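You operate a simulated robot arm through the tools that you are given. There is no shell and no other tool. Be economical: measure what you need, move in short steps, check, and stop when the job is done.

The job below is to be done with a simulated robot arm. You get a single attempt, and the scene is never put back.

TASK
Wind the coil on the winder on to 8 metres, then press three green straps on it.
Fine: lever to FREE to wind, back on HOLD before you strap; straps go on the white marks; leave the other straps and rings.

The check looks at the end state, three seconds after you hand in, the way a careful person would. Anything else that was tipped, shoved, dropped, spilled or broken makes it a failure.

THE ROBOT
A 7-joint arm with a two-finger parallel gripper on a trunk, on a base that drives. Base frame: it is fixed to the floor where the robot stands at the start and does not move with it; the origin is under the middle of the robot, x ahead of it, y to its left, z up; the surface under the hand at the start is at about z = 815. Lengths are in mm, angles in degrees, forces in N, time in s.
Its first joint turns from -166.0 to 166.0 degrees. Places, roughly: blue strap [500, 1500, 750]; green ball lever [500, -100, 800]; orange strap [750, 1250, 750]. Payload 3.43 kg.
Tool frame: the origin (TCP) lies between the finger pads and is the grasp point; the fingertips stand 30 mm ahead of it; z points along the fingers, y is the line along which they close. The gripper opens to 94 mm. The fingers are 28 mm wide and 10 mm thick; the gripper's body (50 by 96 mm) begins 55 mm behind the TCP.
Orientation is told as [roll, pitch, yaw] about the base's x, y, z axes, in that order, counted from this pose: with the fingers straight down and closing along the base's y, the tool's x points along the base's -x, its y along +y and its z along -z.

THE INTERFACE
- The arm moves only by the tool nudge_tool. Its argument "increments" is a list of rows, each an object (a shift or turn left out is 0, a gripper value left out holds the last) with "claw": the gripper command, from -1 (shut) to 1 (fully open), values between in proportion; "offset": the shift along the tool's x, y, z in mm, a list of three; "delta_rot": the turn, a rotation vector about the tool's x, y, z in degrees, a list of three. In form: [{"claw": claw, "offset": [dx, dy, dz], "delta_rot": [wx, wy, wz]}, ...]. A call has 1 to 12 rows; each row shifts and turns the commanded pose from where the row before left it, along the tool's axes as they then stand. A row lasts 0.2 s, in which the tool goes at most 50 mm and 8.6 degrees; a call with a longer step from one row to the next is refused whole, and so is a gripper value outside its range. A pose out of reach is approached as far as the arm can. The call stops where the force on the tool passes 70 N (or 10 N more than at its start, if that is more) or the arm is blocked; 0.2 s more then pass. Each finger travels about 45 mm/s and halts on what it meets, pressing with about 41 N; the grip force reading is that of the motor and also rises with nothing between the fingers. The clock runs only during rows and for 0.2 s after the last one: add rows that do not move to give the fingers time. It gives the time, the measured TCP pose, the force on the tool (base axes), the opening and the grip force at its end, in the units of the frame above (readings bear some noise), with the torque about the TCP (base axes, N m) and any sound that the robot's microphone picked up.
- Cameras (640 x 400 px; columns grow to the right, rows downward): "scene" is now at [25.5, 222.3, 1391]; the picture's right is [-0.31, -0.95, 0.00], its down [-0.52, 0.17, -0.84] and it looks along [0.80, -0.26, -0.54] (base axes); focal length 281 px, centre (320, 200). "wrist" rides on the gripper at [76, 14, -103] in the tool frame; the picture's right is [-0.18, 0.98, 0.00], its down [-0.75, -0.14, -0.64] and it looks along [-0.63, -0.12, 0.77] (tool axes); focal length 243 px, centre (320, 200).
- capture(camera): a new picture of that camera. The clock stands still meanwhile.
- base_move(legs): drives the robot by 1 to 6 legs, each [ahead, turn to the left] in mm and degrees, along the robot's own axes; the way and the turn of a leg run together, so that a leg with both is an arc; at most 1500 mm and 180 degrees a leg. The arm and the cameras ride along, it lands a little off, and it stops where it bumps. It gives what a move gives.
- pan_tilt(pan, tilt): turns the head with the scene camera to pan (to the left, within 120 degrees either way) and tilt (down, from -29 to 69), counted from straight ahead of the robot. It gives what a move gives.
- measure_at(camera, pixels): for up to 12 pixels [column, row] of the newest picture of that camera ("zoom" is the newest enlarged one), the place [x, y, z] in the base frame of the surface seen there, good to about 3 mm. The clock stands still meanwhile.
- zoom(camera, box): a new picture of the part [left, top, right, bottom] of that camera's present view, enlarged. The clock stands still meanwhile.
- close_job(): hands the job in; it is judged then, once.

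Keep the steps short. Do not move on a guess: measure, check each grasp and each placing, and mend mistakes. In all there are 80 turns and 68 pictures (those below and enlarged ones count). Leave the gripper open and the arm clear of the work at the hand-in unless told otherwise, and finish with a single line.

The tools are called after "Call:" as a command line: name --argument value ..., lists and objects as JSON in quotes. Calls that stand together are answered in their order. nudge_tool: Moves the arm, as the interface text tells. Its arguments: {"type":"object","properties":{"increments":{"type":"array","items":{"type":"object","properties":{"claw":{"type":"number"},"offset":{"type":"array","items":{"type":"number"}},"delta_rot":{"type":"array","items":{"type":"number"}}}}}},"required":["increments"]} The other tools are called the same way: base_move (legs) drives the base; pan_tilt (pan, tilt) turns the head that bears the scene camera; capture (camera) takes a picture; measure_at (camera, pixels) gives the place of the surface under pixels of a picture; zoom (camera, box) takes an enlarged picture of a part of a camera's view; close_job () hands the job in.

At the start:

```text
clock: 0.0
eef_pos: [553.0, -209.6, 1163.4]
orientation: [0.0, 0.0, -1.1]
ft_force: [0.6, 0.8, 0.5]
moment: [-0.02, 0.0, -0.01]
opening: 93.9
grip_force: 0.0
robot x, y, heading: [-0.6, 12.4, 0.0]
head pan, tilt: [-18.0, 32.9]
```

scene: 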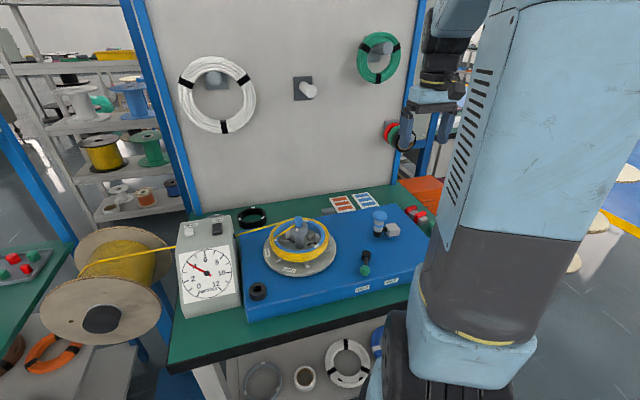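
wrist: 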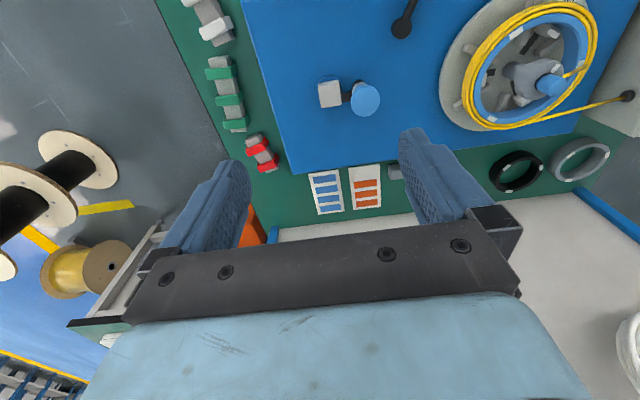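

I see the winder with a dial (needle near 2), a blue plate with levers, and straps on the right. I'll enlarge the views to read the dial and labels.

Call:
zoom --camera "scene" --box '[170, 180, 330, 310]'

Call:
zoom --camera "scene" --box '[310, 180, 440, 310]'

Call:
zoom --camera "wrist" --box '[180, 0, 420, 215]'

Call:
zoom --camera "wrist" --box '[420, 0, 640, 190]'

```text
3.08 times, centred on (250, 245) of scene
```

zoom: 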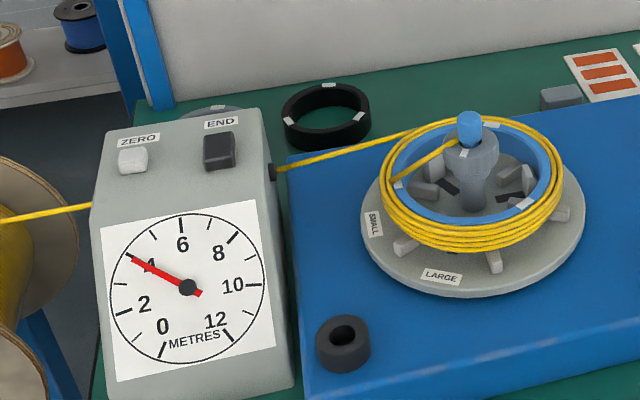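

```text
3.08 times, centred on (375, 245) of scene
```

zoom: 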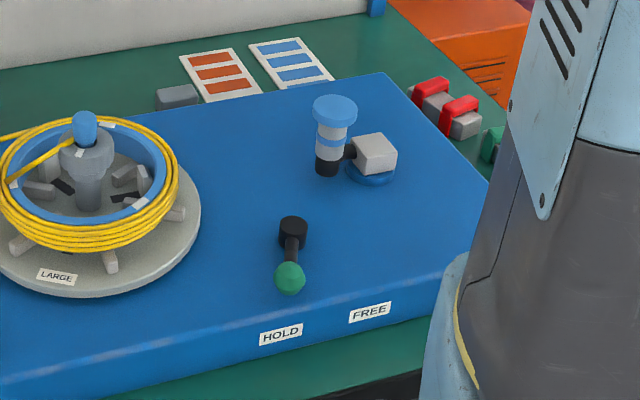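

```text
1.86 times, centred on (300, 108) of wrist
```

zoom: 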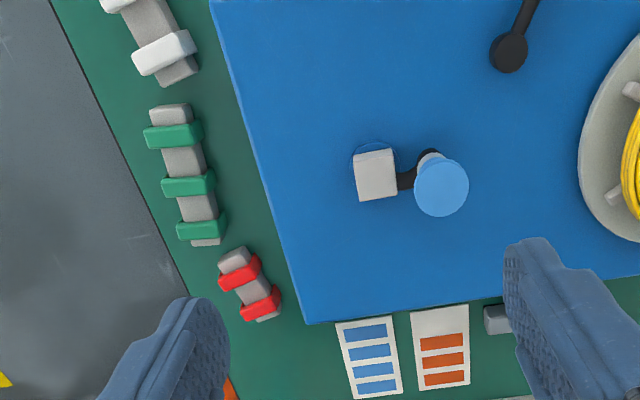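

```text
2.11 times, centred on (530, 95) of wrist
```

zoom: 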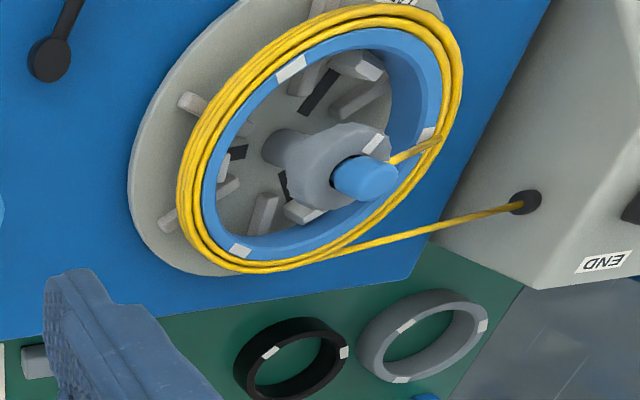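

The dial reads about 4. The lever (green ball) is on HOLD, there is a crank with a knob and white block, and three green straps sit on a rack. Next I measure the key points.

Call:
measure_at --camera "wrist" --pixels '[[365, 98], [329, 93], [347, 97], [402, 27], [220, 73], [226, 98], [233, 123], [551, 85], [519, 25], [619, 48], [503, 120], [590, 8]]'

Call:
measure_at --camera "scene" --pixels '[[365, 270], [369, 254], [380, 217], [393, 229], [369, 288], [395, 281], [386, 238], [298, 221], [420, 196], [210, 273], [378, 235]]'

```text
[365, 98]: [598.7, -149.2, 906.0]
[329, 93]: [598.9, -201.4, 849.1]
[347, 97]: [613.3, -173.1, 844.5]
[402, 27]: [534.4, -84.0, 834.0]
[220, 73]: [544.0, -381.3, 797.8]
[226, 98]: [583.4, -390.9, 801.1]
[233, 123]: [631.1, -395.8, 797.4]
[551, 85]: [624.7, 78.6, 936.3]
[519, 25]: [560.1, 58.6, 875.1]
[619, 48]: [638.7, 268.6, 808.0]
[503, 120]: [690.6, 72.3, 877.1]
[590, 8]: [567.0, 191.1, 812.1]
```

```text
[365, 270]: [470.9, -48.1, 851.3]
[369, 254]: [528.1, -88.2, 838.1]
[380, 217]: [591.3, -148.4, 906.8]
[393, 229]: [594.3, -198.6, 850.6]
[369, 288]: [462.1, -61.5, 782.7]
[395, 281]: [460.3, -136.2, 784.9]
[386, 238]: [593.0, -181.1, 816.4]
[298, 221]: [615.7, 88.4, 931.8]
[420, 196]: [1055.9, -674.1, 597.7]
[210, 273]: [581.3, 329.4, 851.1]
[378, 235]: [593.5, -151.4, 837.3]
```

The lever ball is about 480 mm from the robot axis, inside the minimum reach of 520. I'll back up 100 mm, then bring the wrist camera over the lever and crank.

Call:
base_move --legs '[[-110, 0]]'

```text
clock: 1.2
eef_pos: [445.1, -206.9, 1163.6]
orientation: [0.0, 0.0, -0.9]
ft_force: [0.2, -0.1, 0.8]
moment: [-0.01, -0.01, 0.01]
opening: 94.2
grip_force: 0.1
robot x, y, heading: [-111.2, 14.8, -0.0]
head pan, tilt: [-18.0, 32.9]
```

Now at (445,-207,1163). I'll move left and down for a close wrist look at lever and crank.

Call:
nudge_tool --increments '[{"claw": -1, "offset": [0, 40, 25]}, {"offset": [0, 40, 25]}, {"offset": [0, 20, 25]}, {"offset": [0, 0, 25]}]'

Call:
capture --camera "wrist"

Call:
capture --camera "scene"

```text
clock: 2.2
eef_pos: [444.4, -104.6, 1063.5]
orientation: [0.0, -0.1, -0.9]
ft_force: [0.1, 0.4, 0.3]
moment: [0.0, 0.0, 0.01]
opening: 5.4
grip_force: 0.0
robot x, y, heading: [-111.8, 16.6, 0.2]
head pan, tilt: [-18.0, 32.9]
```

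```text
61 pictures are left
```

wrist: 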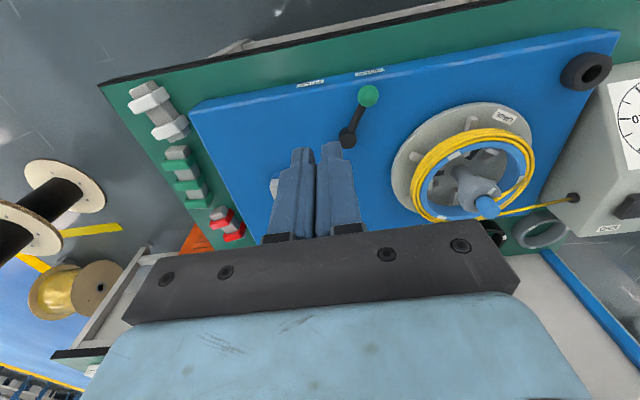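

```text
60 pictures are left
```

scene: 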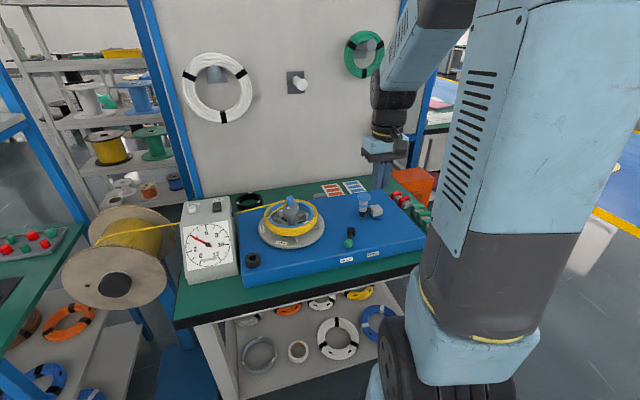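

The wrist picture shows the ball at (368,96), pivot at (347,138). I measure these and labels.

Call:
measure_at --camera "wrist" --pixels '[[368, 96], [362, 112], [347, 138], [310, 83], [370, 72], [368, 88], [359, 97], [378, 97], [420, 90], [330, 120]]'

Call:
zoom --camera "scene" --box '[320, 170, 430, 270]'

Call:
zoom --camera "wrist" --box '[280, 60, 420, 160]'

```text
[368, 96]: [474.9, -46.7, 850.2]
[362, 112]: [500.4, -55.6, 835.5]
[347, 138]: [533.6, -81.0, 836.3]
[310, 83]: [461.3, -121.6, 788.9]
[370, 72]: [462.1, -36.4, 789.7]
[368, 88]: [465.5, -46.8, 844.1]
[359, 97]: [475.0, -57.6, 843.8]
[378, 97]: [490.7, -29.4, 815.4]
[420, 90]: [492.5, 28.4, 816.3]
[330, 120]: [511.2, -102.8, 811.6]
```

```text
4.00 times, centred on (375, 220) of scene
```

zoom: 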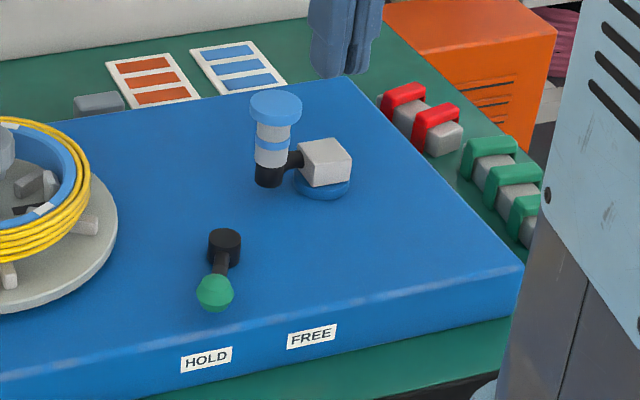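

```text
4.00 times, centred on (350, 110) of wrist
```

zoom: 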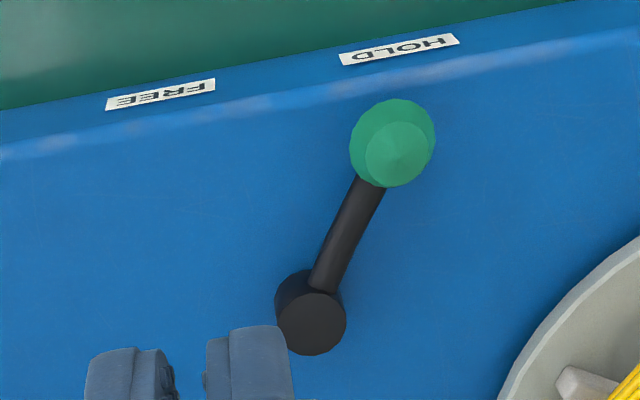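

Ball centre is near (473,-47,838), pivot (531,-82); FREE is about the mirrored position y≈-117. I'll open the fingers part way and come down straddling the ball, first stopping a bit above.

Call:
nudge_tool --increments '[{"claw": 0.15, "offset": [-10, 20, 0]}, {"offset": [-10, 20, 30]}, {"offset": [-8.6, 17.6, 40]}, {"offset": [0, 0, 40]}, {"offset": [0, 0, 30]}]'

Call:
capture --camera "wrist"

```text
clock: 3.4
eef_pos: [475.3, -49.2, 922.8]
orientation: [0.1, 0.0, -0.8]
ft_force: [0.4, -0.3, 0.1]
moment: [0.0, 0.0, 0.0]
opening: 54.2
grip_force: 0.0
robot x, y, heading: [-110.7, 13.4, 0.2]
head pan, tilt: [-18.0, 32.9]
```

```text
57 pictures are left
```

wrist: 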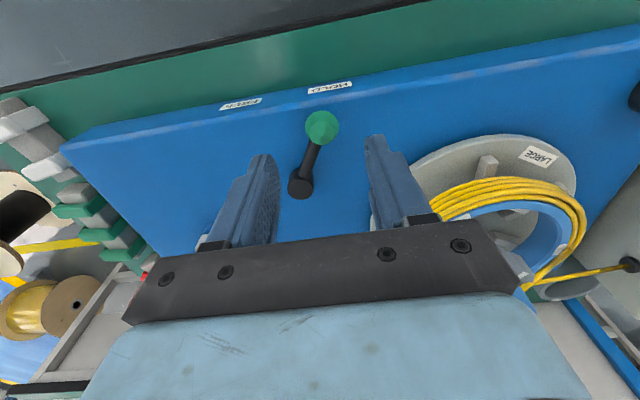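

The fingers straddle the ball line. I go down to TCP z≈857.

Call:
nudge_tool --increments '[{"offset": [2, 2, 30]}, {"offset": [0, 0, 25]}, {"offset": [0, 0, 11]}]'

Call:
zoom --camera "wrist" --box '[160, 60, 480, 260]'

```text
clock: 4.2
eef_pos: [472.4, -46.4, 856.6]
orientation: [-0.1, 0.0, -0.9]
ft_force: [0.0, 0.2, 0.4]
moment: [-0.02, 0.0, -0.01]
opening: 54.4
grip_force: 0.0
robot x, y, heading: [-108.8, 13.0, 0.2]
head pan, tilt: [-18.0, 32.9]
```

```text
2.00 times, centred on (320, 160) of wrist
```

zoom: 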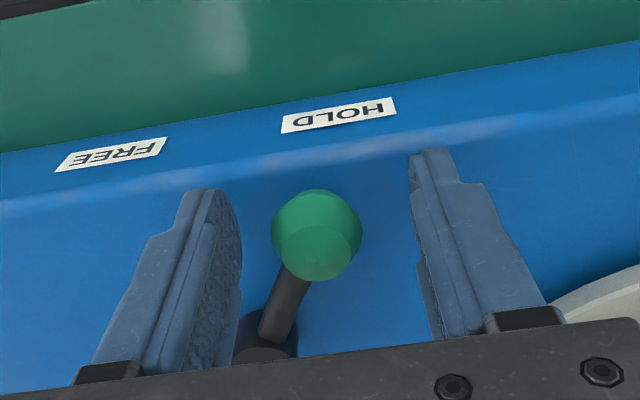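

The ball is between the fingers. I push toward FREE (-y) along the arc.

Call:
nudge_tool --increments '[{"claw": -0.2, "offset": [0, 0, 0]}, {"offset": [4, -12, 0]}, {"offset": [4, -14, 0]}, {"offset": [0, -14, 0]}, {"offset": [-2, -14, 0]}, {"offset": [-4, -14, 0]}, {"offset": [-2, -4, 0]}]'

Call:
zoom --camera "wrist" --box '[160, 60, 480, 260]'

```text
clock: 5.8
eef_pos: [472.2, -118.6, 856.8]
orientation: [0.0, 0.2, -0.9]
ft_force: [-1.3, 5.1, -0.7]
moment: [0.06, 0.03, 0.06]
opening: 40.4
grip_force: 2.6
robot x, y, heading: [-112.5, 16.9, -0.1]
head pan, tilt: [-18.0, 32.9]
```

```text
2.00 times, centred on (320, 160) of wrist
```

zoom: 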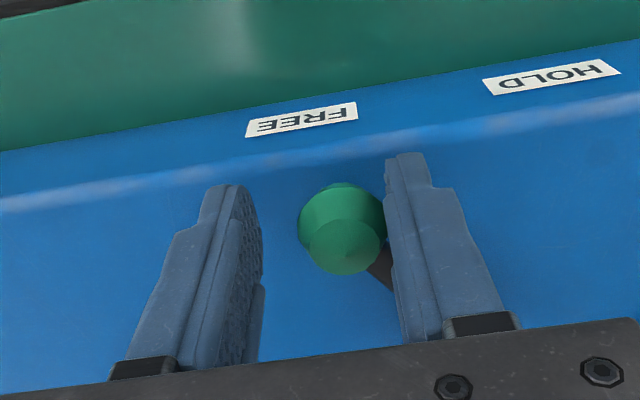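

The ball is near FREE at y≈-110. I push further to find the stop.

Call:
nudge_tool --increments '[{"offset": [-2, -5, 0]}, {"offset": [-2, -4, 0]}, {"offset": [0, -3, 0]}]'

```text
clock: 6.6
eef_pos: [475.0, -128.1, 856.8]
orientation: [0.1, 0.2, -0.8]
ft_force: [-11.7, 38.7, -4.1]
moment: [0.6, 0.28, 0.44]
opening: 59.0
grip_force: 19.2
robot x, y, heading: [-110.0, 13.6, 0.1]
head pan, tilt: [-18.0, 32.9]
```

Force rose to 39 N: the stop is reached. I back off, raise, and look at the lever and crank.

Call:
nudge_tool --increments '[{"offset": [0, 8, 0]}, {"offset": [0, 2, -20]}, {"offset": [0, 0, -40]}, {"offset": [0, 0, -45]}, {"offset": [20, -10, -45]}, {"claw": 0.0, "offset": [30, -10, -20]}]'

Call:
zoom --camera "wrist" --box '[140, 30, 460, 230]'

Call:
capture --camera "scene"

```text
refused: row 5 steps farther than a row can; nothing moved
```

```text
2.00 times, centred on (300, 130) of wrist
```

zoom: 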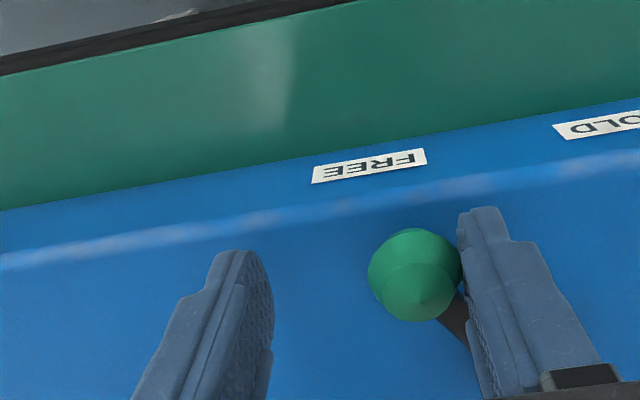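

```text
53 pictures are left
```

scene: 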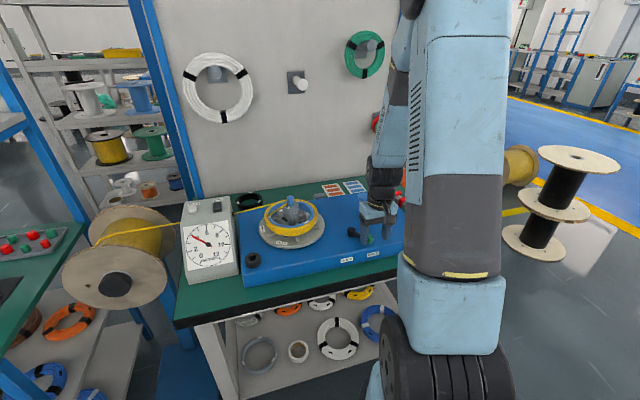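

One row was too long. Same move in shorter rows: back off and lift.

Call:
nudge_tool --increments '[{"offset": [0, 6, 0]}, {"offset": [0, 2, -20]}, {"offset": [0, 0, -40]}, {"offset": [0, 0, -45]}, {"claw": 0.0, "offset": [10, -30, -30]}, {"offset": [10, -10, -25]}]'

Call:
capture --camera "wrist"

```text
clock: 8.0
eef_pos: [458.0, -161.8, 1018.0]
orientation: [0.0, 0.1, -0.9]
ft_force: [1.0, -0.6, -0.4]
moment: [0.01, 0.02, 0.01]
opening: 47.1
grip_force: 0.1
robot x, y, heading: [-112.3, 14.0, 0.1]
head pan, tilt: [-18.0, 32.9]
```

```text
52 pictures are left
```

wrist: 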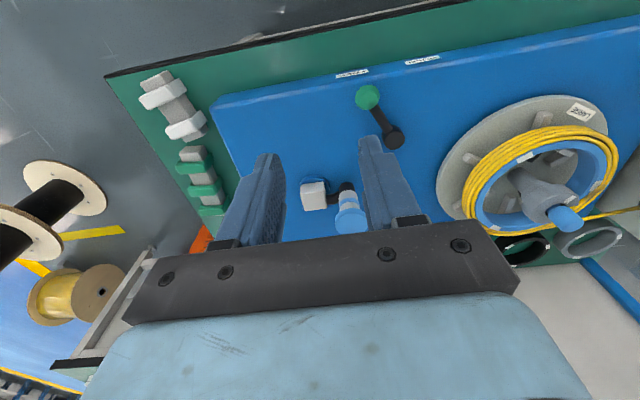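

Lever is on FREE. Zoom on the crank and measure it.

Call:
zoom --camera "wrist" --box '[270, 160, 390, 240]'

Call:
measure_at --camera "wrist" --pixels '[[350, 220], [313, 188], [306, 186], [323, 188], [335, 190], [347, 195], [313, 208], [350, 211], [302, 203], [324, 204], [340, 221], [362, 218]]'

```text
5.00 times, centred on (330, 200) of wrist
```

zoom: 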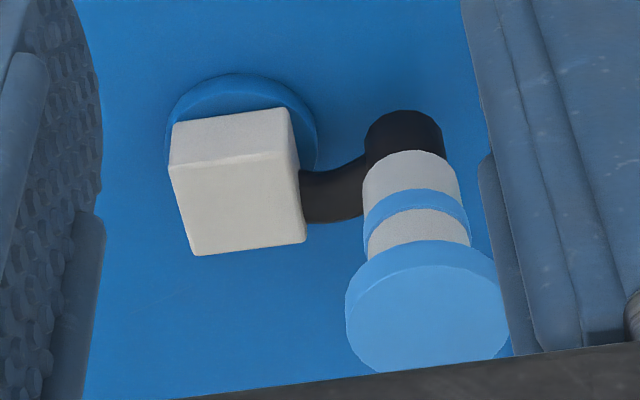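

```text
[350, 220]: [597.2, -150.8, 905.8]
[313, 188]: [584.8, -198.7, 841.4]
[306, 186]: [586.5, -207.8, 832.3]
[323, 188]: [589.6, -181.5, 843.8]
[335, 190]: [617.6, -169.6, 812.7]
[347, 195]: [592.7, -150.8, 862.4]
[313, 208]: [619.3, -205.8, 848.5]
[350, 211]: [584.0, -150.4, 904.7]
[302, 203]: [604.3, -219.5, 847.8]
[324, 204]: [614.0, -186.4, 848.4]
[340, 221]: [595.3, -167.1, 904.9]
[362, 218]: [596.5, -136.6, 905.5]
```

The crank's pivot is under the white block at about (602,-202); the handle, at (598,-151) with its cap at z≈906, sits on an arm 52 mm out. I'll go above the handle with the gripper at about 60 mm.

Call:
nudge_tool --increments '[{"claw": 0.3, "offset": [-45, 5, 0]}, {"offset": [-45, 5, 0]}, {"offset": [-45, 3, 0]}, {"offset": [-5, 0, 35]}, {"offset": [0, 0, 20]}]'

Call:
capture --camera "wrist"

```text
clock: 9.2
eef_pos: [596.8, -152.6, 962.1]
orientation: [0.0, 0.2, -0.9]
ft_force: [-0.3, -0.1, 0.1]
moment: [0.03, 0.0, -0.01]
opening: 61.1
grip_force: 0.0
robot x, y, heading: [-111.5, 12.7, -0.2]
head pan, tilt: [-18.0, 32.9]
```

```text
50 pictures are left
```

wrist: 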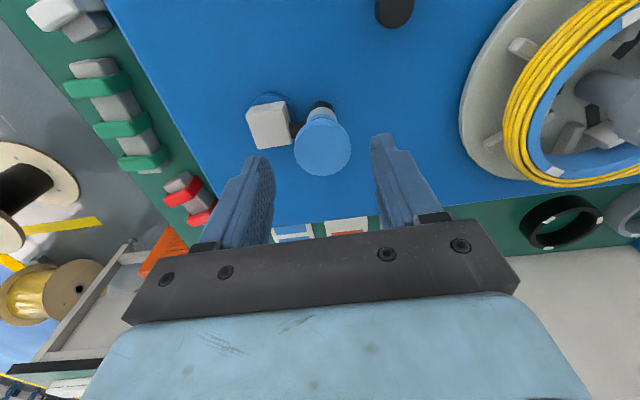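

Cap sits between the fingers. I go down to TCP z≈894 and close.

Call:
nudge_tool --increments '[{"offset": [0, 1, 35]}, {"offset": [0, 0, 33]}, {"claw": -1}, {}, {}, {}]'

Call:
zoom --camera "scene" --box '[170, 180, 410, 300]'

```text
clock: 10.6
eef_pos: [596.8, -152.0, 894.4]
orientation: [0.0, 0.1, -1.0]
ft_force: [-0.8, -16.6, -6.2]
moment: [0.0, -0.61, -0.17]
opening: 46.0
grip_force: 45.1
robot x, y, heading: [-111.3, 16.6, 0.2]
head pan, tilt: [-18.0, 32.9]
```

```text
2.67 times, centred on (290, 240) of scene
```

zoom: 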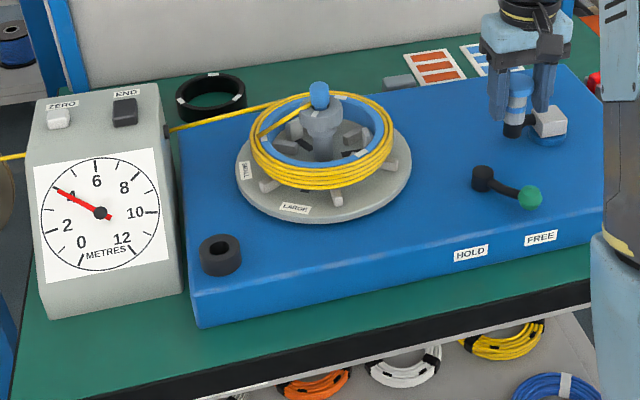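

Opening of 46 is wider than the ~31 mm cap. I check with the wrist camera.

Call:
zoom --camera "wrist" --box '[180, 60, 460, 260]'

Call:
zoom --camera "scene" --box '[330, 160, 410, 240]'

```text
2.00 times, centred on (320, 160) of wrist
```

zoom: 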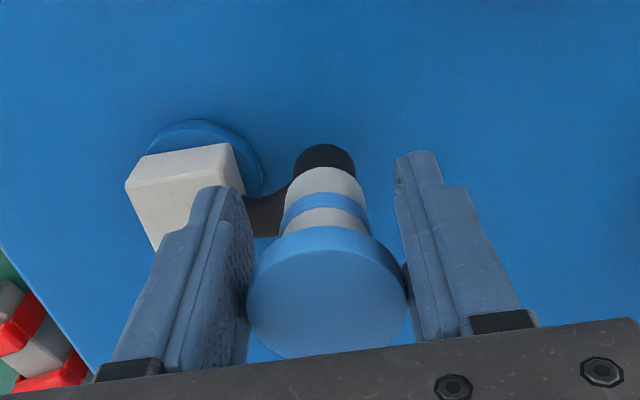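

```text
5.00 times, centred on (370, 200) of scene
```

zoom: 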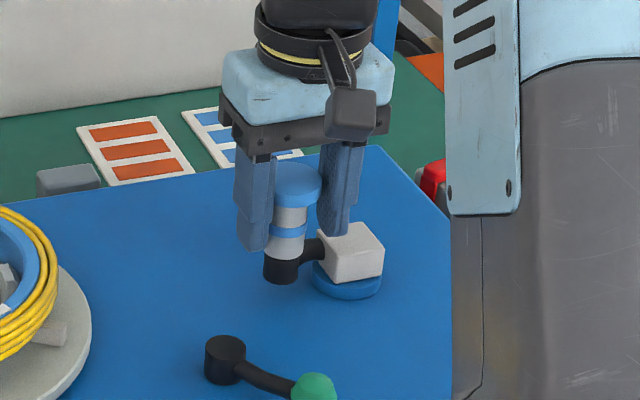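

The fingers do hold the cap's full diameter. I try a 45° clockwise (seen from above) turn and check the dial and forces.

Call:
nudge_tool --increments '[{"offset": [-12.7, 0, 0]}, {"offset": [-12.2, -3.4, 0]}, {"offset": [-10.8, -6.4, 0]}, {}]'

Call:
zoom --camera "scene" --box '[170, 180, 410, 300]'

```text
clock: 11.6
eef_pos: [632.7, -161.1, 895.2]
orientation: [0.0, -0.1, -0.9]
ft_force: [-13.6, -24.6, 3.2]
moment: [0.01, -0.29, -0.05]
opening: 41.9
grip_force: 44.7
robot x, y, heading: [-108.3, 16.5, -0.0]
head pan, tilt: [-18.0, 32.9]
```

```text
2.67 times, centred on (290, 240) of scene
```

zoom: 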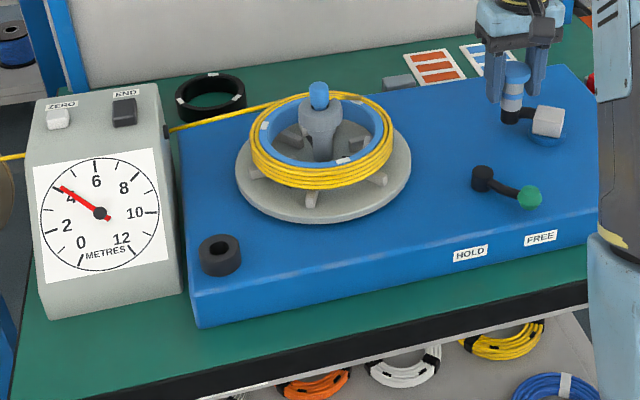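

The spool turned and the dial moved slightly upward, so the direction is right. I continue 90° clockwise, with pivot (602,-202) and radius 51.

Call:
nudge_tool --increments '[{"offset": [-9.5, -9.3, 0]}, {"offset": [-6.7, -11.5, 0]}, {"offset": [-3.6, -12.8, 0]}, {"offset": [-0.1, -13.3, 0]}, {"offset": [3.3, -12.9, 0]}, {"offset": [6.6, -11.6, 0]}]'

Call:
zoom --camera "scene" --box '[170, 180, 410, 300]'

```text
clock: 13.0
eef_pos: [640.6, -235.2, 895.6]
orientation: [-0.1, 0.2, -1.0]
ft_force: [17.0, -30.3, 9.4]
moment: [0.06, 1.22, 0.0]
opening: 40.9
grip_force: 45.1
robot x, y, heading: [-111.4, 13.9, 0.5]
head pan, tilt: [-18.0, 32.9]
```

```text
2.67 times, centred on (290, 240) of scene
```

zoom: 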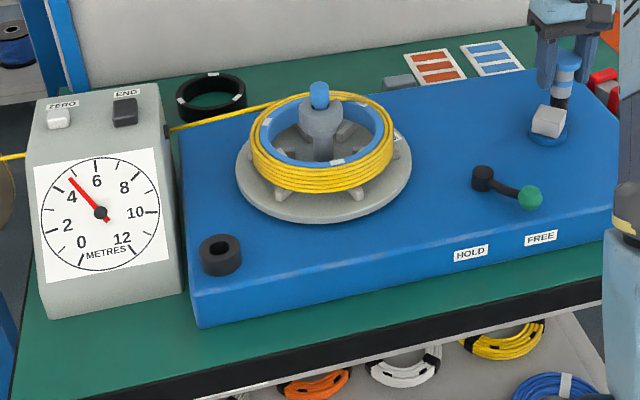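

The dial is about 4.7 after ~135°, so about 2 m per turn. Forces pull toward -y, so my pivot is slightly off; I shift the path 3 mm to -y and turn a further 120°.

Call:
nudge_tool --increments '[{"offset": [12.9, -15.1, 0]}, {"offset": [16.3, -6.9, 0]}, {"offset": [17.7, -0.9, 0]}, {"offset": [17.0, 5.2, 0]}, {"offset": [14.1, 10.6, 0]}, {"offset": [9.6, 14.9, 0]}]'

Call:
zoom --camera "scene" --box '[170, 180, 410, 300]'

```text
clock: 14.4
eef_pos: [556.8, -221.2, 896.7]
orientation: [0.0, -0.1, -0.7]
ft_force: [49.6, 37.3, -3.0]
moment: [-0.82, -0.54, 0.03]
opening: 41.1
grip_force: 45.0
robot x, y, heading: [-110.1, 17.6, 0.3]
head pan, tilt: [-18.0, 32.9]
```

```text
2.67 times, centred on (290, 240) of scene
```

zoom: 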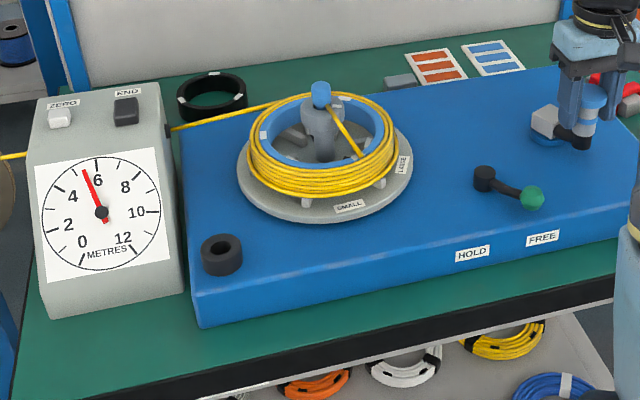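

The dial reads ~5.6. The force has grown (inward), so I refine the pivot from the wrist camera before continuing.

Call:
capture --camera "wrist"

Call:
zoom --camera "scene" --box '[340, 170, 420, 250]'

```text
43 pictures are left
```

wrist: 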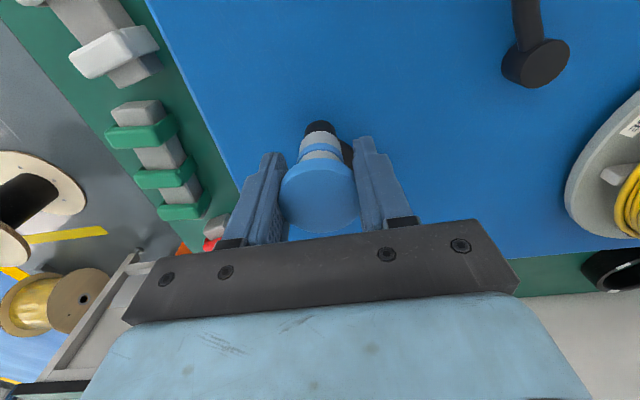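

```text
5.00 times, centred on (380, 210) of scene
```

zoom: 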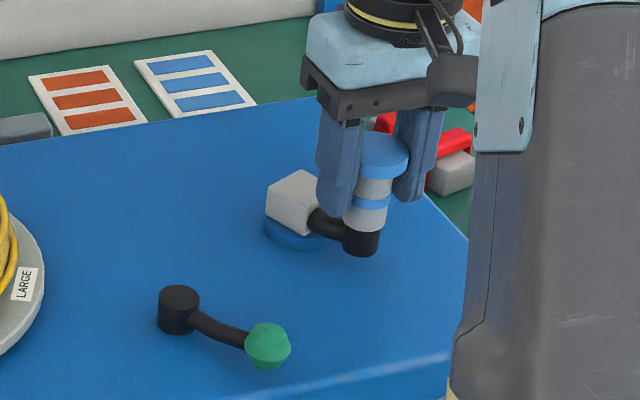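

Call:
measure_at --camera "zoom" --pixels '[[266, 230], [298, 244], [328, 238], [268, 190], [302, 171], [300, 208], [290, 190], [320, 183], [384, 142], [360, 152], [360, 250], [384, 158]]'

Call:
measure_at --camera "wrist" --pixels '[[320, 200], [282, 198], [356, 195], [320, 167], [318, 229]]'

```text
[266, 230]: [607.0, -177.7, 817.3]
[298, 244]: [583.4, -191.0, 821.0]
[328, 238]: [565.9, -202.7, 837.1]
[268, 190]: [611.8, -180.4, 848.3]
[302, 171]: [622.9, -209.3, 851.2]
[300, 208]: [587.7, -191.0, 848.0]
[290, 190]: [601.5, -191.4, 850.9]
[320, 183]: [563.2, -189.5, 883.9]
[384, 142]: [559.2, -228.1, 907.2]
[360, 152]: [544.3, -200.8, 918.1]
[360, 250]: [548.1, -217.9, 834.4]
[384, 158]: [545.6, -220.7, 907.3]
```

```text
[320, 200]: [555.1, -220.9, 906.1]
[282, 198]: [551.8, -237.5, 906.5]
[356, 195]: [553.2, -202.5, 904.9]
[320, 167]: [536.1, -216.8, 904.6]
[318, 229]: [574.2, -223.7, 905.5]
```

The pivot fits better at (605.5,-204), radius 49.3 in command space. I apply this correction and turn 200° more in 20° steps.

Call:
nudge_tool --increments '[{"offset": [-2.5, 18.0, 0]}, {"offset": [-2.0, 17.0, 0]}, {"offset": [-7.8, 15.3, 0]}, {"offset": [-12.5, 11.7, 0]}, {"offset": [-15.8, 6.7, 0]}, {"offset": [-17.1, 0.9, 0]}, {"offset": [-16.4, -5.0, 0]}, {"offset": [-13.6, -10.3, 0]}, {"offset": [-9.3, -14.4, 0]}, {"offset": [-3.9, -16.6, 0]}]'

Call:
zoom --camera "scene" --box '[175, 190, 245, 290]'

```text
clock: 16.6
eef_pos: [655.4, -209.6, 894.2]
orientation: [-0.4, 0.1, -1.4]
ft_force: [20.7, -40.7, -2.4]
moment: [0.9, 0.95, -0.01]
opening: 40.6
grip_force: 44.8
robot x, y, heading: [-110.3, 14.4, 0.2]
head pan, tilt: [-18.0, 32.9]
```

```text
4.00 times, centred on (210, 240) of scene
```

zoom: 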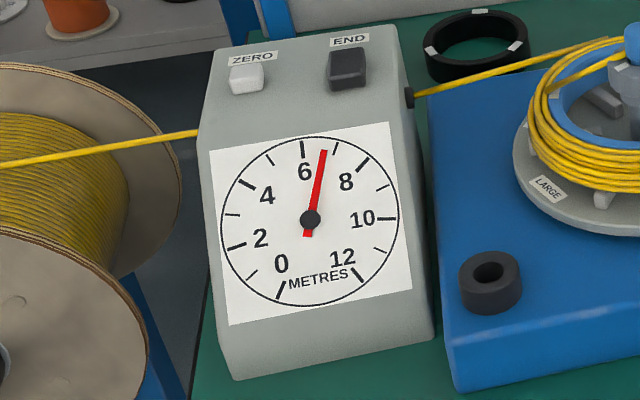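

The dial reads about 6.7 (needle just short of the 7 tick), about 2.1 m per turn; about 225° remain. I turn 180° more, then check.

Call:
nudge_tool --increments '[{"offset": [2.0, -17.0, 0]}, {"offset": [7.8, -15.3, 0]}, {"offset": [12.5, -11.7, 0]}, {"offset": [15.8, -6.7, 0]}, {"offset": [17.1, -0.9, 0]}, {"offset": [16.4, 5.0, 0]}, {"offset": [13.6, 10.3, 0]}, {"offset": [9.3, 14.4, 0]}, {"offset": [3.9, 16.6, 0]}, {}]'

Call:
zoom --camera "scene" --box '[175, 190, 245, 290]'

```text
clock: 18.8
eef_pos: [555.1, -212.1, 895.5]
orientation: [-0.2, 0.0, -1.3]
ft_force: [-11.8, -29.9, -7.7]
moment: [0.9, 1.02, 0.0]
opening: 40.9
grip_force: 44.8
robot x, y, heading: [-108.0, 14.6, 0.1]
head pan, tilt: [-18.0, 32.9]
```

```text
4.00 times, centred on (210, 240) of scene
```

zoom: 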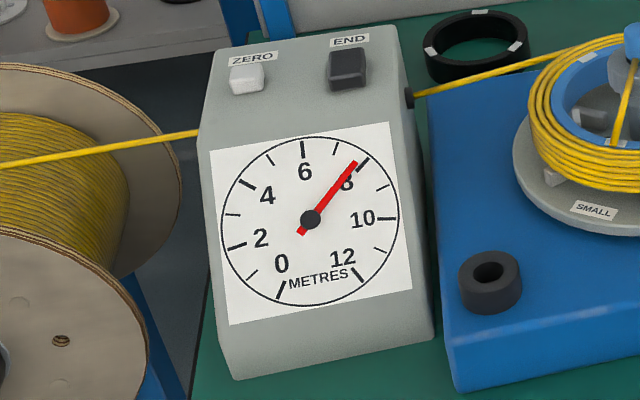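

Very near 8, a hair short. I enlarge the dial more to judge.

Call:
zoom --camera "scene" --box '[226, 218, 280, 252]'

Call:
zoom --camera "scene" --box '[197, 222, 227, 252]'

```text
11.76 times, centred on (253, 235) of scene
```

zoom: 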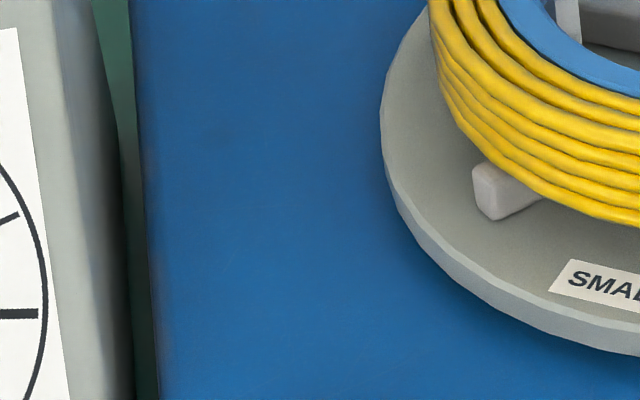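

```text
13.33 times, centred on (212, 237) of scene
```

zoom: 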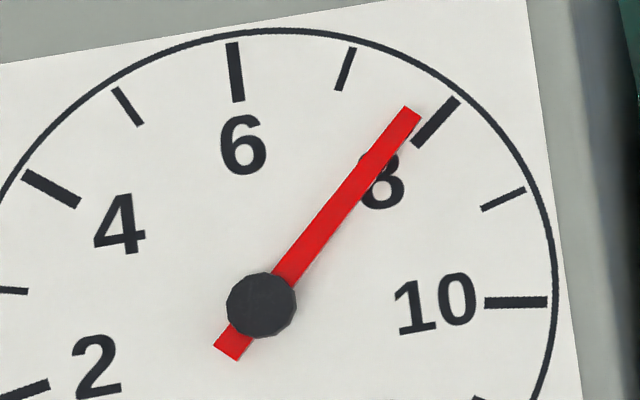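

Reading the needle's direction against ticks gives about 7.7 m, so about 46° of crank remains. I turn 40° more slowly and check.

Call:
nudge_tool --increments '[{"offset": [-0.6, 8.5, 0]}, {"offset": [-1.4, 8.5, 0]}, {"offset": [-3.3, 8.0, 0]}, {"offset": [-4.5, 7.3, 0]}, {}]'

Call:
zoom --camera "scene" --box '[197, 222, 227, 252]'

```text
clock: 20.0
eef_pos: [569.7, -168.2, 894.1]
orientation: [0.1, -0.1, -0.6]
ft_force: [-4.4, 54.3, -10.4]
moment: [-0.59, -1.3, -0.05]
opening: 40.7
grip_force: 44.8
robot x, y, heading: [-108.9, 15.4, 0.2]
head pan, tilt: [-18.0, 32.9]
```

```text
13.33 times, centred on (212, 237) of scene
```

zoom: 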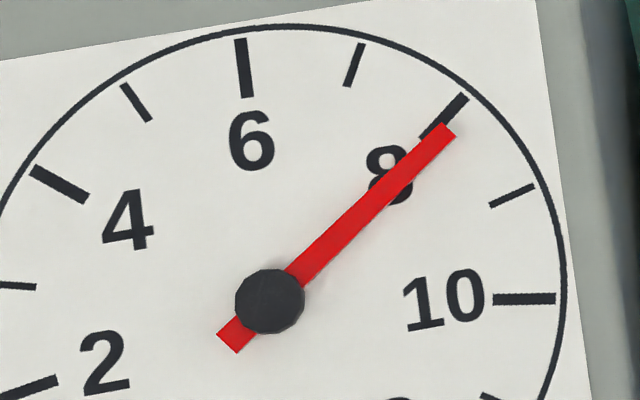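

The dial is at 8 (needle direction within ~1° of the tick). I release the handle, raise clear and check the dial.

Call:
nudge_tool --increments '[{"claw": 0.5}, {}, {}, {"offset": [0, 0, -30]}, {"offset": [0, 0, -45]}, {"offset": [0, 0, -45]}]'

Call:
zoom --camera "scene" --box '[197, 222, 227, 252]'

```text
clock: 21.4
eef_pos: [567.8, -171.5, 1015.1]
orientation: [-0.1, 0.1, -0.9]
ft_force: [-0.2, 0.5, -0.6]
moment: [0.04, -0.01, -0.01]
opening: 70.5
grip_force: 0.2
robot x, y, heading: [-106.6, 12.3, -0.0]
head pan, tilt: [-18.0, 32.9]
```

```text
13.33 times, centred on (212, 237) of scene
```

zoom: 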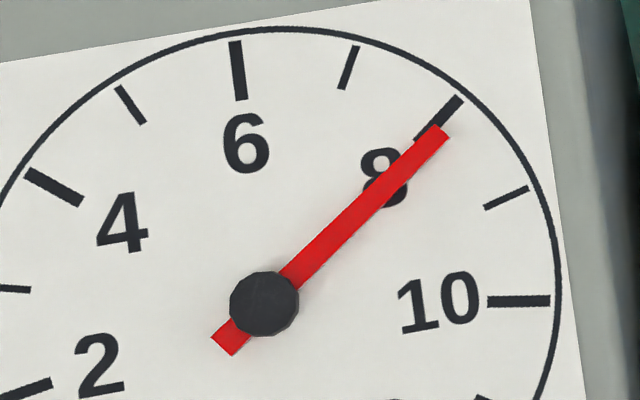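

Still at 8. Now the lever back to HOLD: I move over the ball and look.

Call:
nudge_tool --increments '[{"claw": 0.15, "offset": [40, 20, 0]}, {"offset": [40, 20, 0]}, {"offset": [14, 15, 30]}, {"offset": [0, 0, 30]}, {"offset": [0, 0, 20]}]'

Call:
capture --camera "wrist"

Call:
measure_at --camera "wrist" --pixels '[[320, 130], [310, 128], [330, 130]]'

```text
clock: 22.6
eef_pos: [472.6, -116.0, 934.4]
orientation: [0.0, 0.0, -0.9]
ft_force: [-0.7, 0.2, 0.6]
moment: [0.0, 0.01, -0.01]
opening: 53.8
grip_force: 0.2
robot x, y, heading: [-110.7, 15.7, 0.2]
head pan, tilt: [-18.0, 32.9]
```

```text
35 pictures are left
```

wrist: 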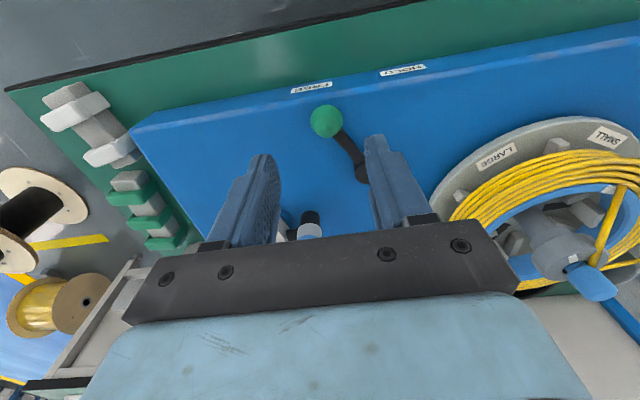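

```text
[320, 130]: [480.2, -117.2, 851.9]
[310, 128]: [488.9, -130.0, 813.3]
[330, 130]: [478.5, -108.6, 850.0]
```

Ball centre is near (477,-112), between the fingers. Down, narrow, and push to +y toward HOLD.

Call:
nudge_tool --increments '[{"offset": [-1, 2, 30]}, {"offset": [0, 0, 30]}, {"claw": -0.2, "offset": [0, 0, 17]}, {"offset": [4, 14, 0]}, {"offset": [4, 14, 0]}, {"offset": [0, 14, 0]}, {"offset": [-2, 14, 0]}, {"offset": [-4, 14, 0]}]'

Call:
nudge_tool --increments '[{"offset": [-2, 4, 0]}, {"offset": [-2, 4, 0]}, {"offset": [0, 3, 0]}]'

```text
clock: 24.4
eef_pos: [472.3, -46.3, 857.5]
orientation: [0.0, 0.0, -0.9]
ft_force: [-0.1, 0.6, -0.2]
moment: [0.0, 0.0, 0.01]
opening: 37.6
grip_force: 0.0
robot x, y, heading: [-108.3, 14.8, 0.1]
head pan, tilt: [-18.0, 32.9]
```

```text
clock: 25.2
eef_pos: [476.5, -35.9, 857.8]
orientation: [0.0, 0.2, -1.0]
ft_force: [-7.6, -22.3, 0.9]
moment: [-0.49, 0.25, -0.23]
opening: 50.8
grip_force: 11.9
robot x, y, heading: [-108.4, 13.3, 0.1]
head pan, tilt: [-18.0, 32.9]
```

The stop is felt (22 N). I push a hair more, then back off, lift and check.

Call:
nudge_tool --increments '[{"offset": [-1, 2, 0]}, {"offset": [0, -8, 0]}, {"offset": [0, -2, -20]}, {"offset": [0, 0, -40]}, {"offset": [0, 0, -45]}, {"offset": [0, 0, -45]}, {"offset": [30, 0, -35]}]'

Call:
capture --camera "wrist"

Call:
zoom --camera "scene" --box '[170, 180, 410, 300]'

```text
clock: 26.8
eef_pos: [449.8, -41.7, 1040.9]
orientation: [0.0, 0.1, -0.8]
ft_force: [0.0, 0.1, -0.8]
moment: [0.0, 0.02, 0.01]
opening: 37.6
grip_force: 0.0
robot x, y, heading: [-107.8, 15.9, 0.1]
head pan, tilt: [-18.0, 32.9]
```

```text
34 pictures are left
```

wrist: 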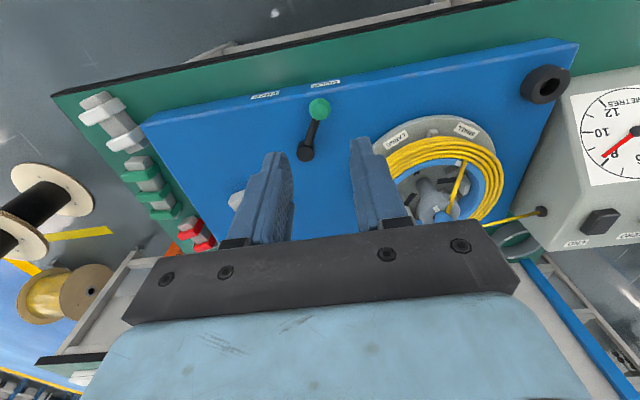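

```text
2.67 times, centred on (290, 240) of scene
```

zoom: 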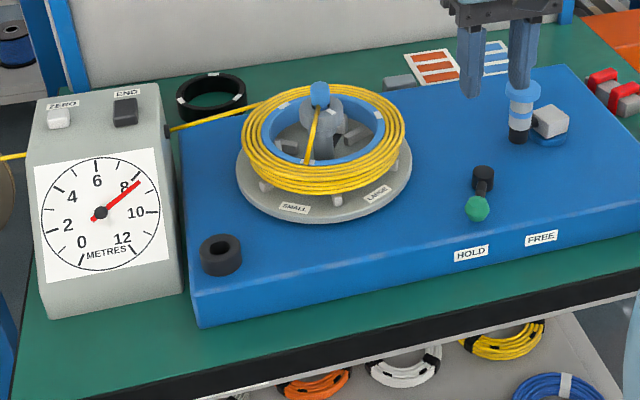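

Lever on HOLD, dial 8. Now a good view of the coil and its white marks: I move to around (530,70,1110).

Call:
nudge_tool --increments '[{"claw": -1, "offset": [-20, 30, -30]}, {"offset": [-20, 30, -30]}, {"offset": [-20, 30, -10]}, {"offset": [-10, 20, 0]}]'

Call:
capture --camera "wrist"

```text
clock: 27.8
eef_pos: [518.6, 69.0, 1112.4]
orientation: [0.0, 0.0, -0.8]
ft_force: [-0.7, 0.1, -0.2]
moment: [0.01, 0.0, 0.0]
opening: 0.2
grip_force: 32.9
robot x, y, heading: [-109.6, 17.4, -0.0]
head pan, tilt: [-18.0, 32.9]
```

```text
32 pictures are left
```

wrist: 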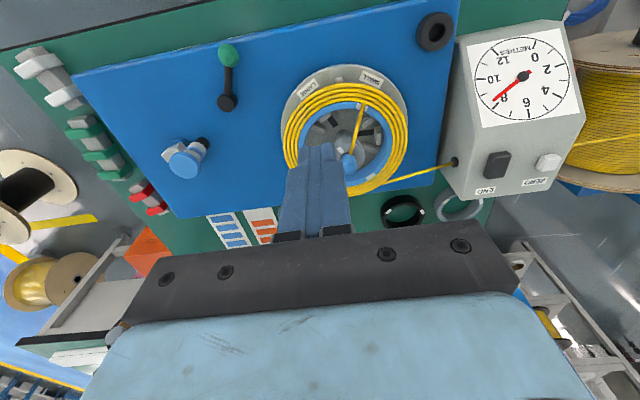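

Call:
zoom --camera "wrist" --box '[270, 60, 430, 200]'

Call:
zoom --camera "scene" --box '[250, 195, 340, 265]'

```text
2.86 times, centred on (350, 130) of wrist
```

zoom: 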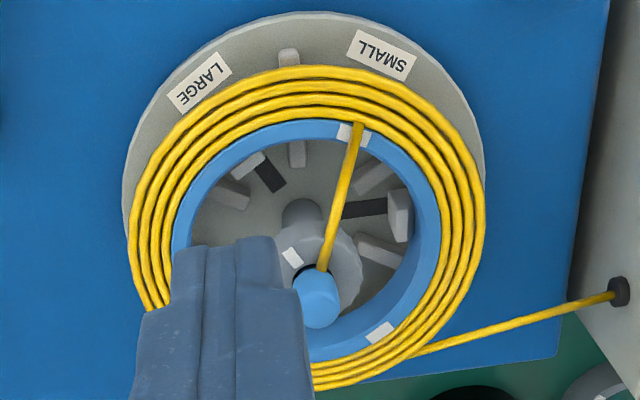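

```text
5.71 times, centred on (295, 230) of scene
```

zoom: 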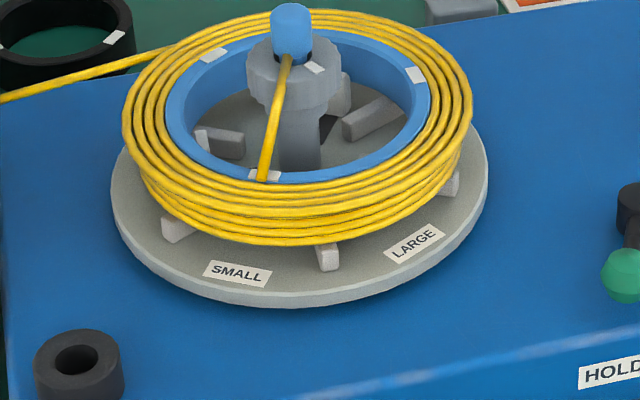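

Three white marks on the blue ring: scene zoom (265,175), (415,75), (213,55). I measure these and the coil's inner and outer edges.

Call:
measure_at --camera "zoom" --pixels '[[257, 176], [275, 177], [415, 75], [213, 55], [265, 190], [266, 215], [265, 240], [430, 68], [455, 60], [195, 42], [180, 32], [300, 175]]'

Call:
measure_at --camera "wrist" --pixels '[[393, 106], [357, 106], [403, 176], [361, 98], [364, 90], [415, 180], [410, 186], [437, 130], [393, 130], [316, 132], [303, 132], [378, 133]]'

Call:
zoom --camera "wrist" --box '[10, 30, 190, 230]'

```text
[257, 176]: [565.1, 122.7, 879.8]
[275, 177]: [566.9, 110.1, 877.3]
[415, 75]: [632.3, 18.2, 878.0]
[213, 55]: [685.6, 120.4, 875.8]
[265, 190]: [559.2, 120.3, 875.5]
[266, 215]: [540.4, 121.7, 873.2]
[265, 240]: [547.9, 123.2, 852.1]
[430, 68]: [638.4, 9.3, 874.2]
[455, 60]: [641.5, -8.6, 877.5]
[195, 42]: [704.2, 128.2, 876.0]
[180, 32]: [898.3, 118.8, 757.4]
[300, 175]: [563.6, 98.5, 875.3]
```

```text
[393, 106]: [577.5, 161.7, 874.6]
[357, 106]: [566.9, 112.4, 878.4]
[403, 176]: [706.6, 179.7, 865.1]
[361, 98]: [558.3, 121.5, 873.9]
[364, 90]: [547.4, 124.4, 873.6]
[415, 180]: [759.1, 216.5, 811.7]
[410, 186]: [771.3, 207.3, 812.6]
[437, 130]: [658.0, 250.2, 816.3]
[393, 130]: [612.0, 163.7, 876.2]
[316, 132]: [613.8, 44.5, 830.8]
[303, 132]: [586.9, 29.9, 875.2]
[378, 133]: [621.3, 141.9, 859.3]
```

```text
2.00 times, centred on (100, 130) of wrist
```

zoom: 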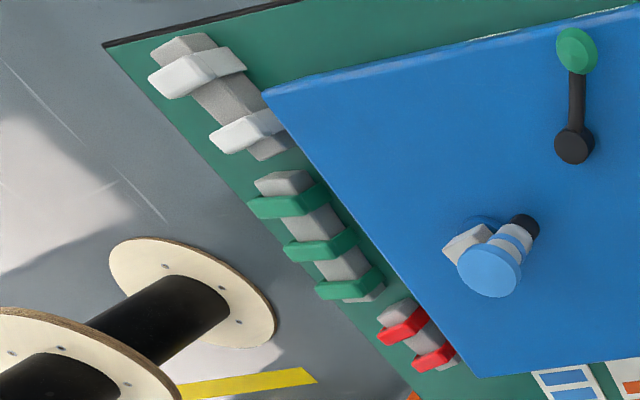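

Marks: M1 (566,116), M2 (632,18), M3 (685,120), all z≈877; coil centre about (628,85), mark radius 68. Now I move over the strap rack for a close look.

Call:
nudge_tool --increments '[{"claw": 0.0, "offset": [0, -48, 0]}, {"offset": [0, -48, 0]}, {"offset": [0, -48, 0]}, {"offset": [0, -48, 0]}, {"offset": [0, -48, 0]}, {"offset": [0, -48, 0]}, {"offset": [0, -48, 0]}, {"offset": [0, -48, 0]}, {"offset": [0, -38, 25]}, {"offset": [0, -37, 25]}, {"offset": [0, 0, 40]}, {"offset": [0, 0, 30]}]'

Call:
zoom --camera "wrist" --box '[200, 40, 440, 240]'

```text
clock: 30.4
eef_pos: [510.7, -392.5, 992.5]
orientation: [0.1, 0.1, -0.9]
ft_force: [-0.7, -0.3, 0.4]
moment: [-0.03, -0.02, -0.01]
opening: 47.0
grip_force: 0.1
robot x, y, heading: [-105.2, 16.4, 0.0]
head pan, tilt: [-18.0, 32.9]
```

```text
2.00 times, centred on (320, 140) of wrist
```

zoom: 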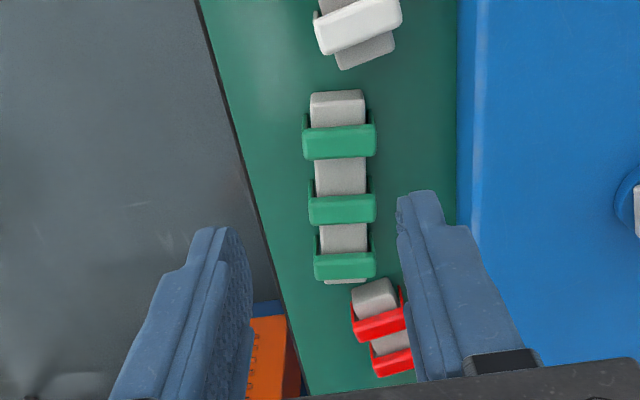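

Straps are inverted-U clips on a bar. I measure their ends, edges and the bar.

Call:
measure_at --camera "zoom" --pixels '[[308, 146], [371, 143], [340, 130], [340, 157], [340, 110], [340, 143], [342, 211], [344, 267], [304, 120], [375, 110], [315, 268], [373, 265]]'

Call:
zoom --camera "wrist" --box '[300, 80, 400, 150]'

```text
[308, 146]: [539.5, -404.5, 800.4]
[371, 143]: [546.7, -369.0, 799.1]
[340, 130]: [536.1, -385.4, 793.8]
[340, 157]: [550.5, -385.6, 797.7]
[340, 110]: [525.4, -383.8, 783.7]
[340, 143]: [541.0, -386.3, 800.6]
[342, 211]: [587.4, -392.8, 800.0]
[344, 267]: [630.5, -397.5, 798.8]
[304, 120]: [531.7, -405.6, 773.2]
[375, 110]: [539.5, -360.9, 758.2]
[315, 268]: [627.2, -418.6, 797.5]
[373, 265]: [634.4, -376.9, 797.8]
```

```text
5.71 times, centred on (350, 115) of wrist
```

zoom: 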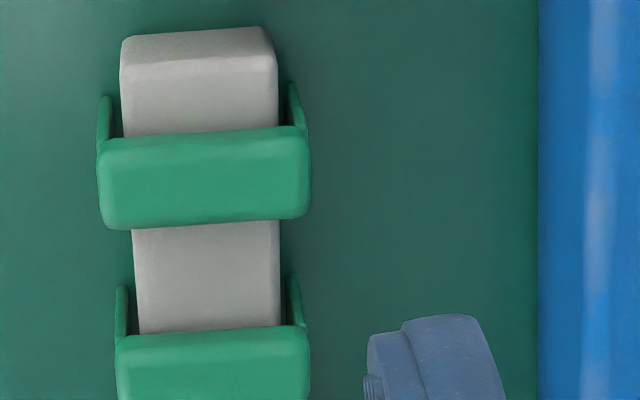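

Straps are at about (543,-386), (588,-392), (631,-397), top z 800, 41 mm long across the bar, 16 mm wide. The coil plus ring measures about the strap's inner gap, so the strap goes radially over the coil. I'll grip across the 16 mm width: turn to yaw ≈ 82.5°.

Call:
nudge_tool --increments '[{"claw": -0.1, "delta_rot": [0, 0, -8.35]}, {"delta_rot": [0, 0, -8.35]}, {"delta_rot": [0, 0, -8.35]}, {"delta_rot": [0, 0, -8.35]}, {"delta_rot": [0, 0, -8.35]}, {"delta_rot": [0, 0, -8.35]}, {"delta_rot": [0, 0, -8.35]}, {"delta_rot": [0, 0, -8.35]}, {"delta_rot": [0, 0, -8.35]}, {"delta_rot": [0, 0, -8.35]}]'

```text
clock: 32.6
eef_pos: [512.9, -392.8, 992.9]
orientation: [0.1, 0.0, 82.7]
ft_force: [0.4, 0.3, -0.2]
moment: [-0.04, 0.03, -0.01]
opening: 42.5
grip_force: 0.0
robot x, y, heading: [-111.2, 15.8, 0.2]
head pan, tilt: [-18.0, 32.9]
```

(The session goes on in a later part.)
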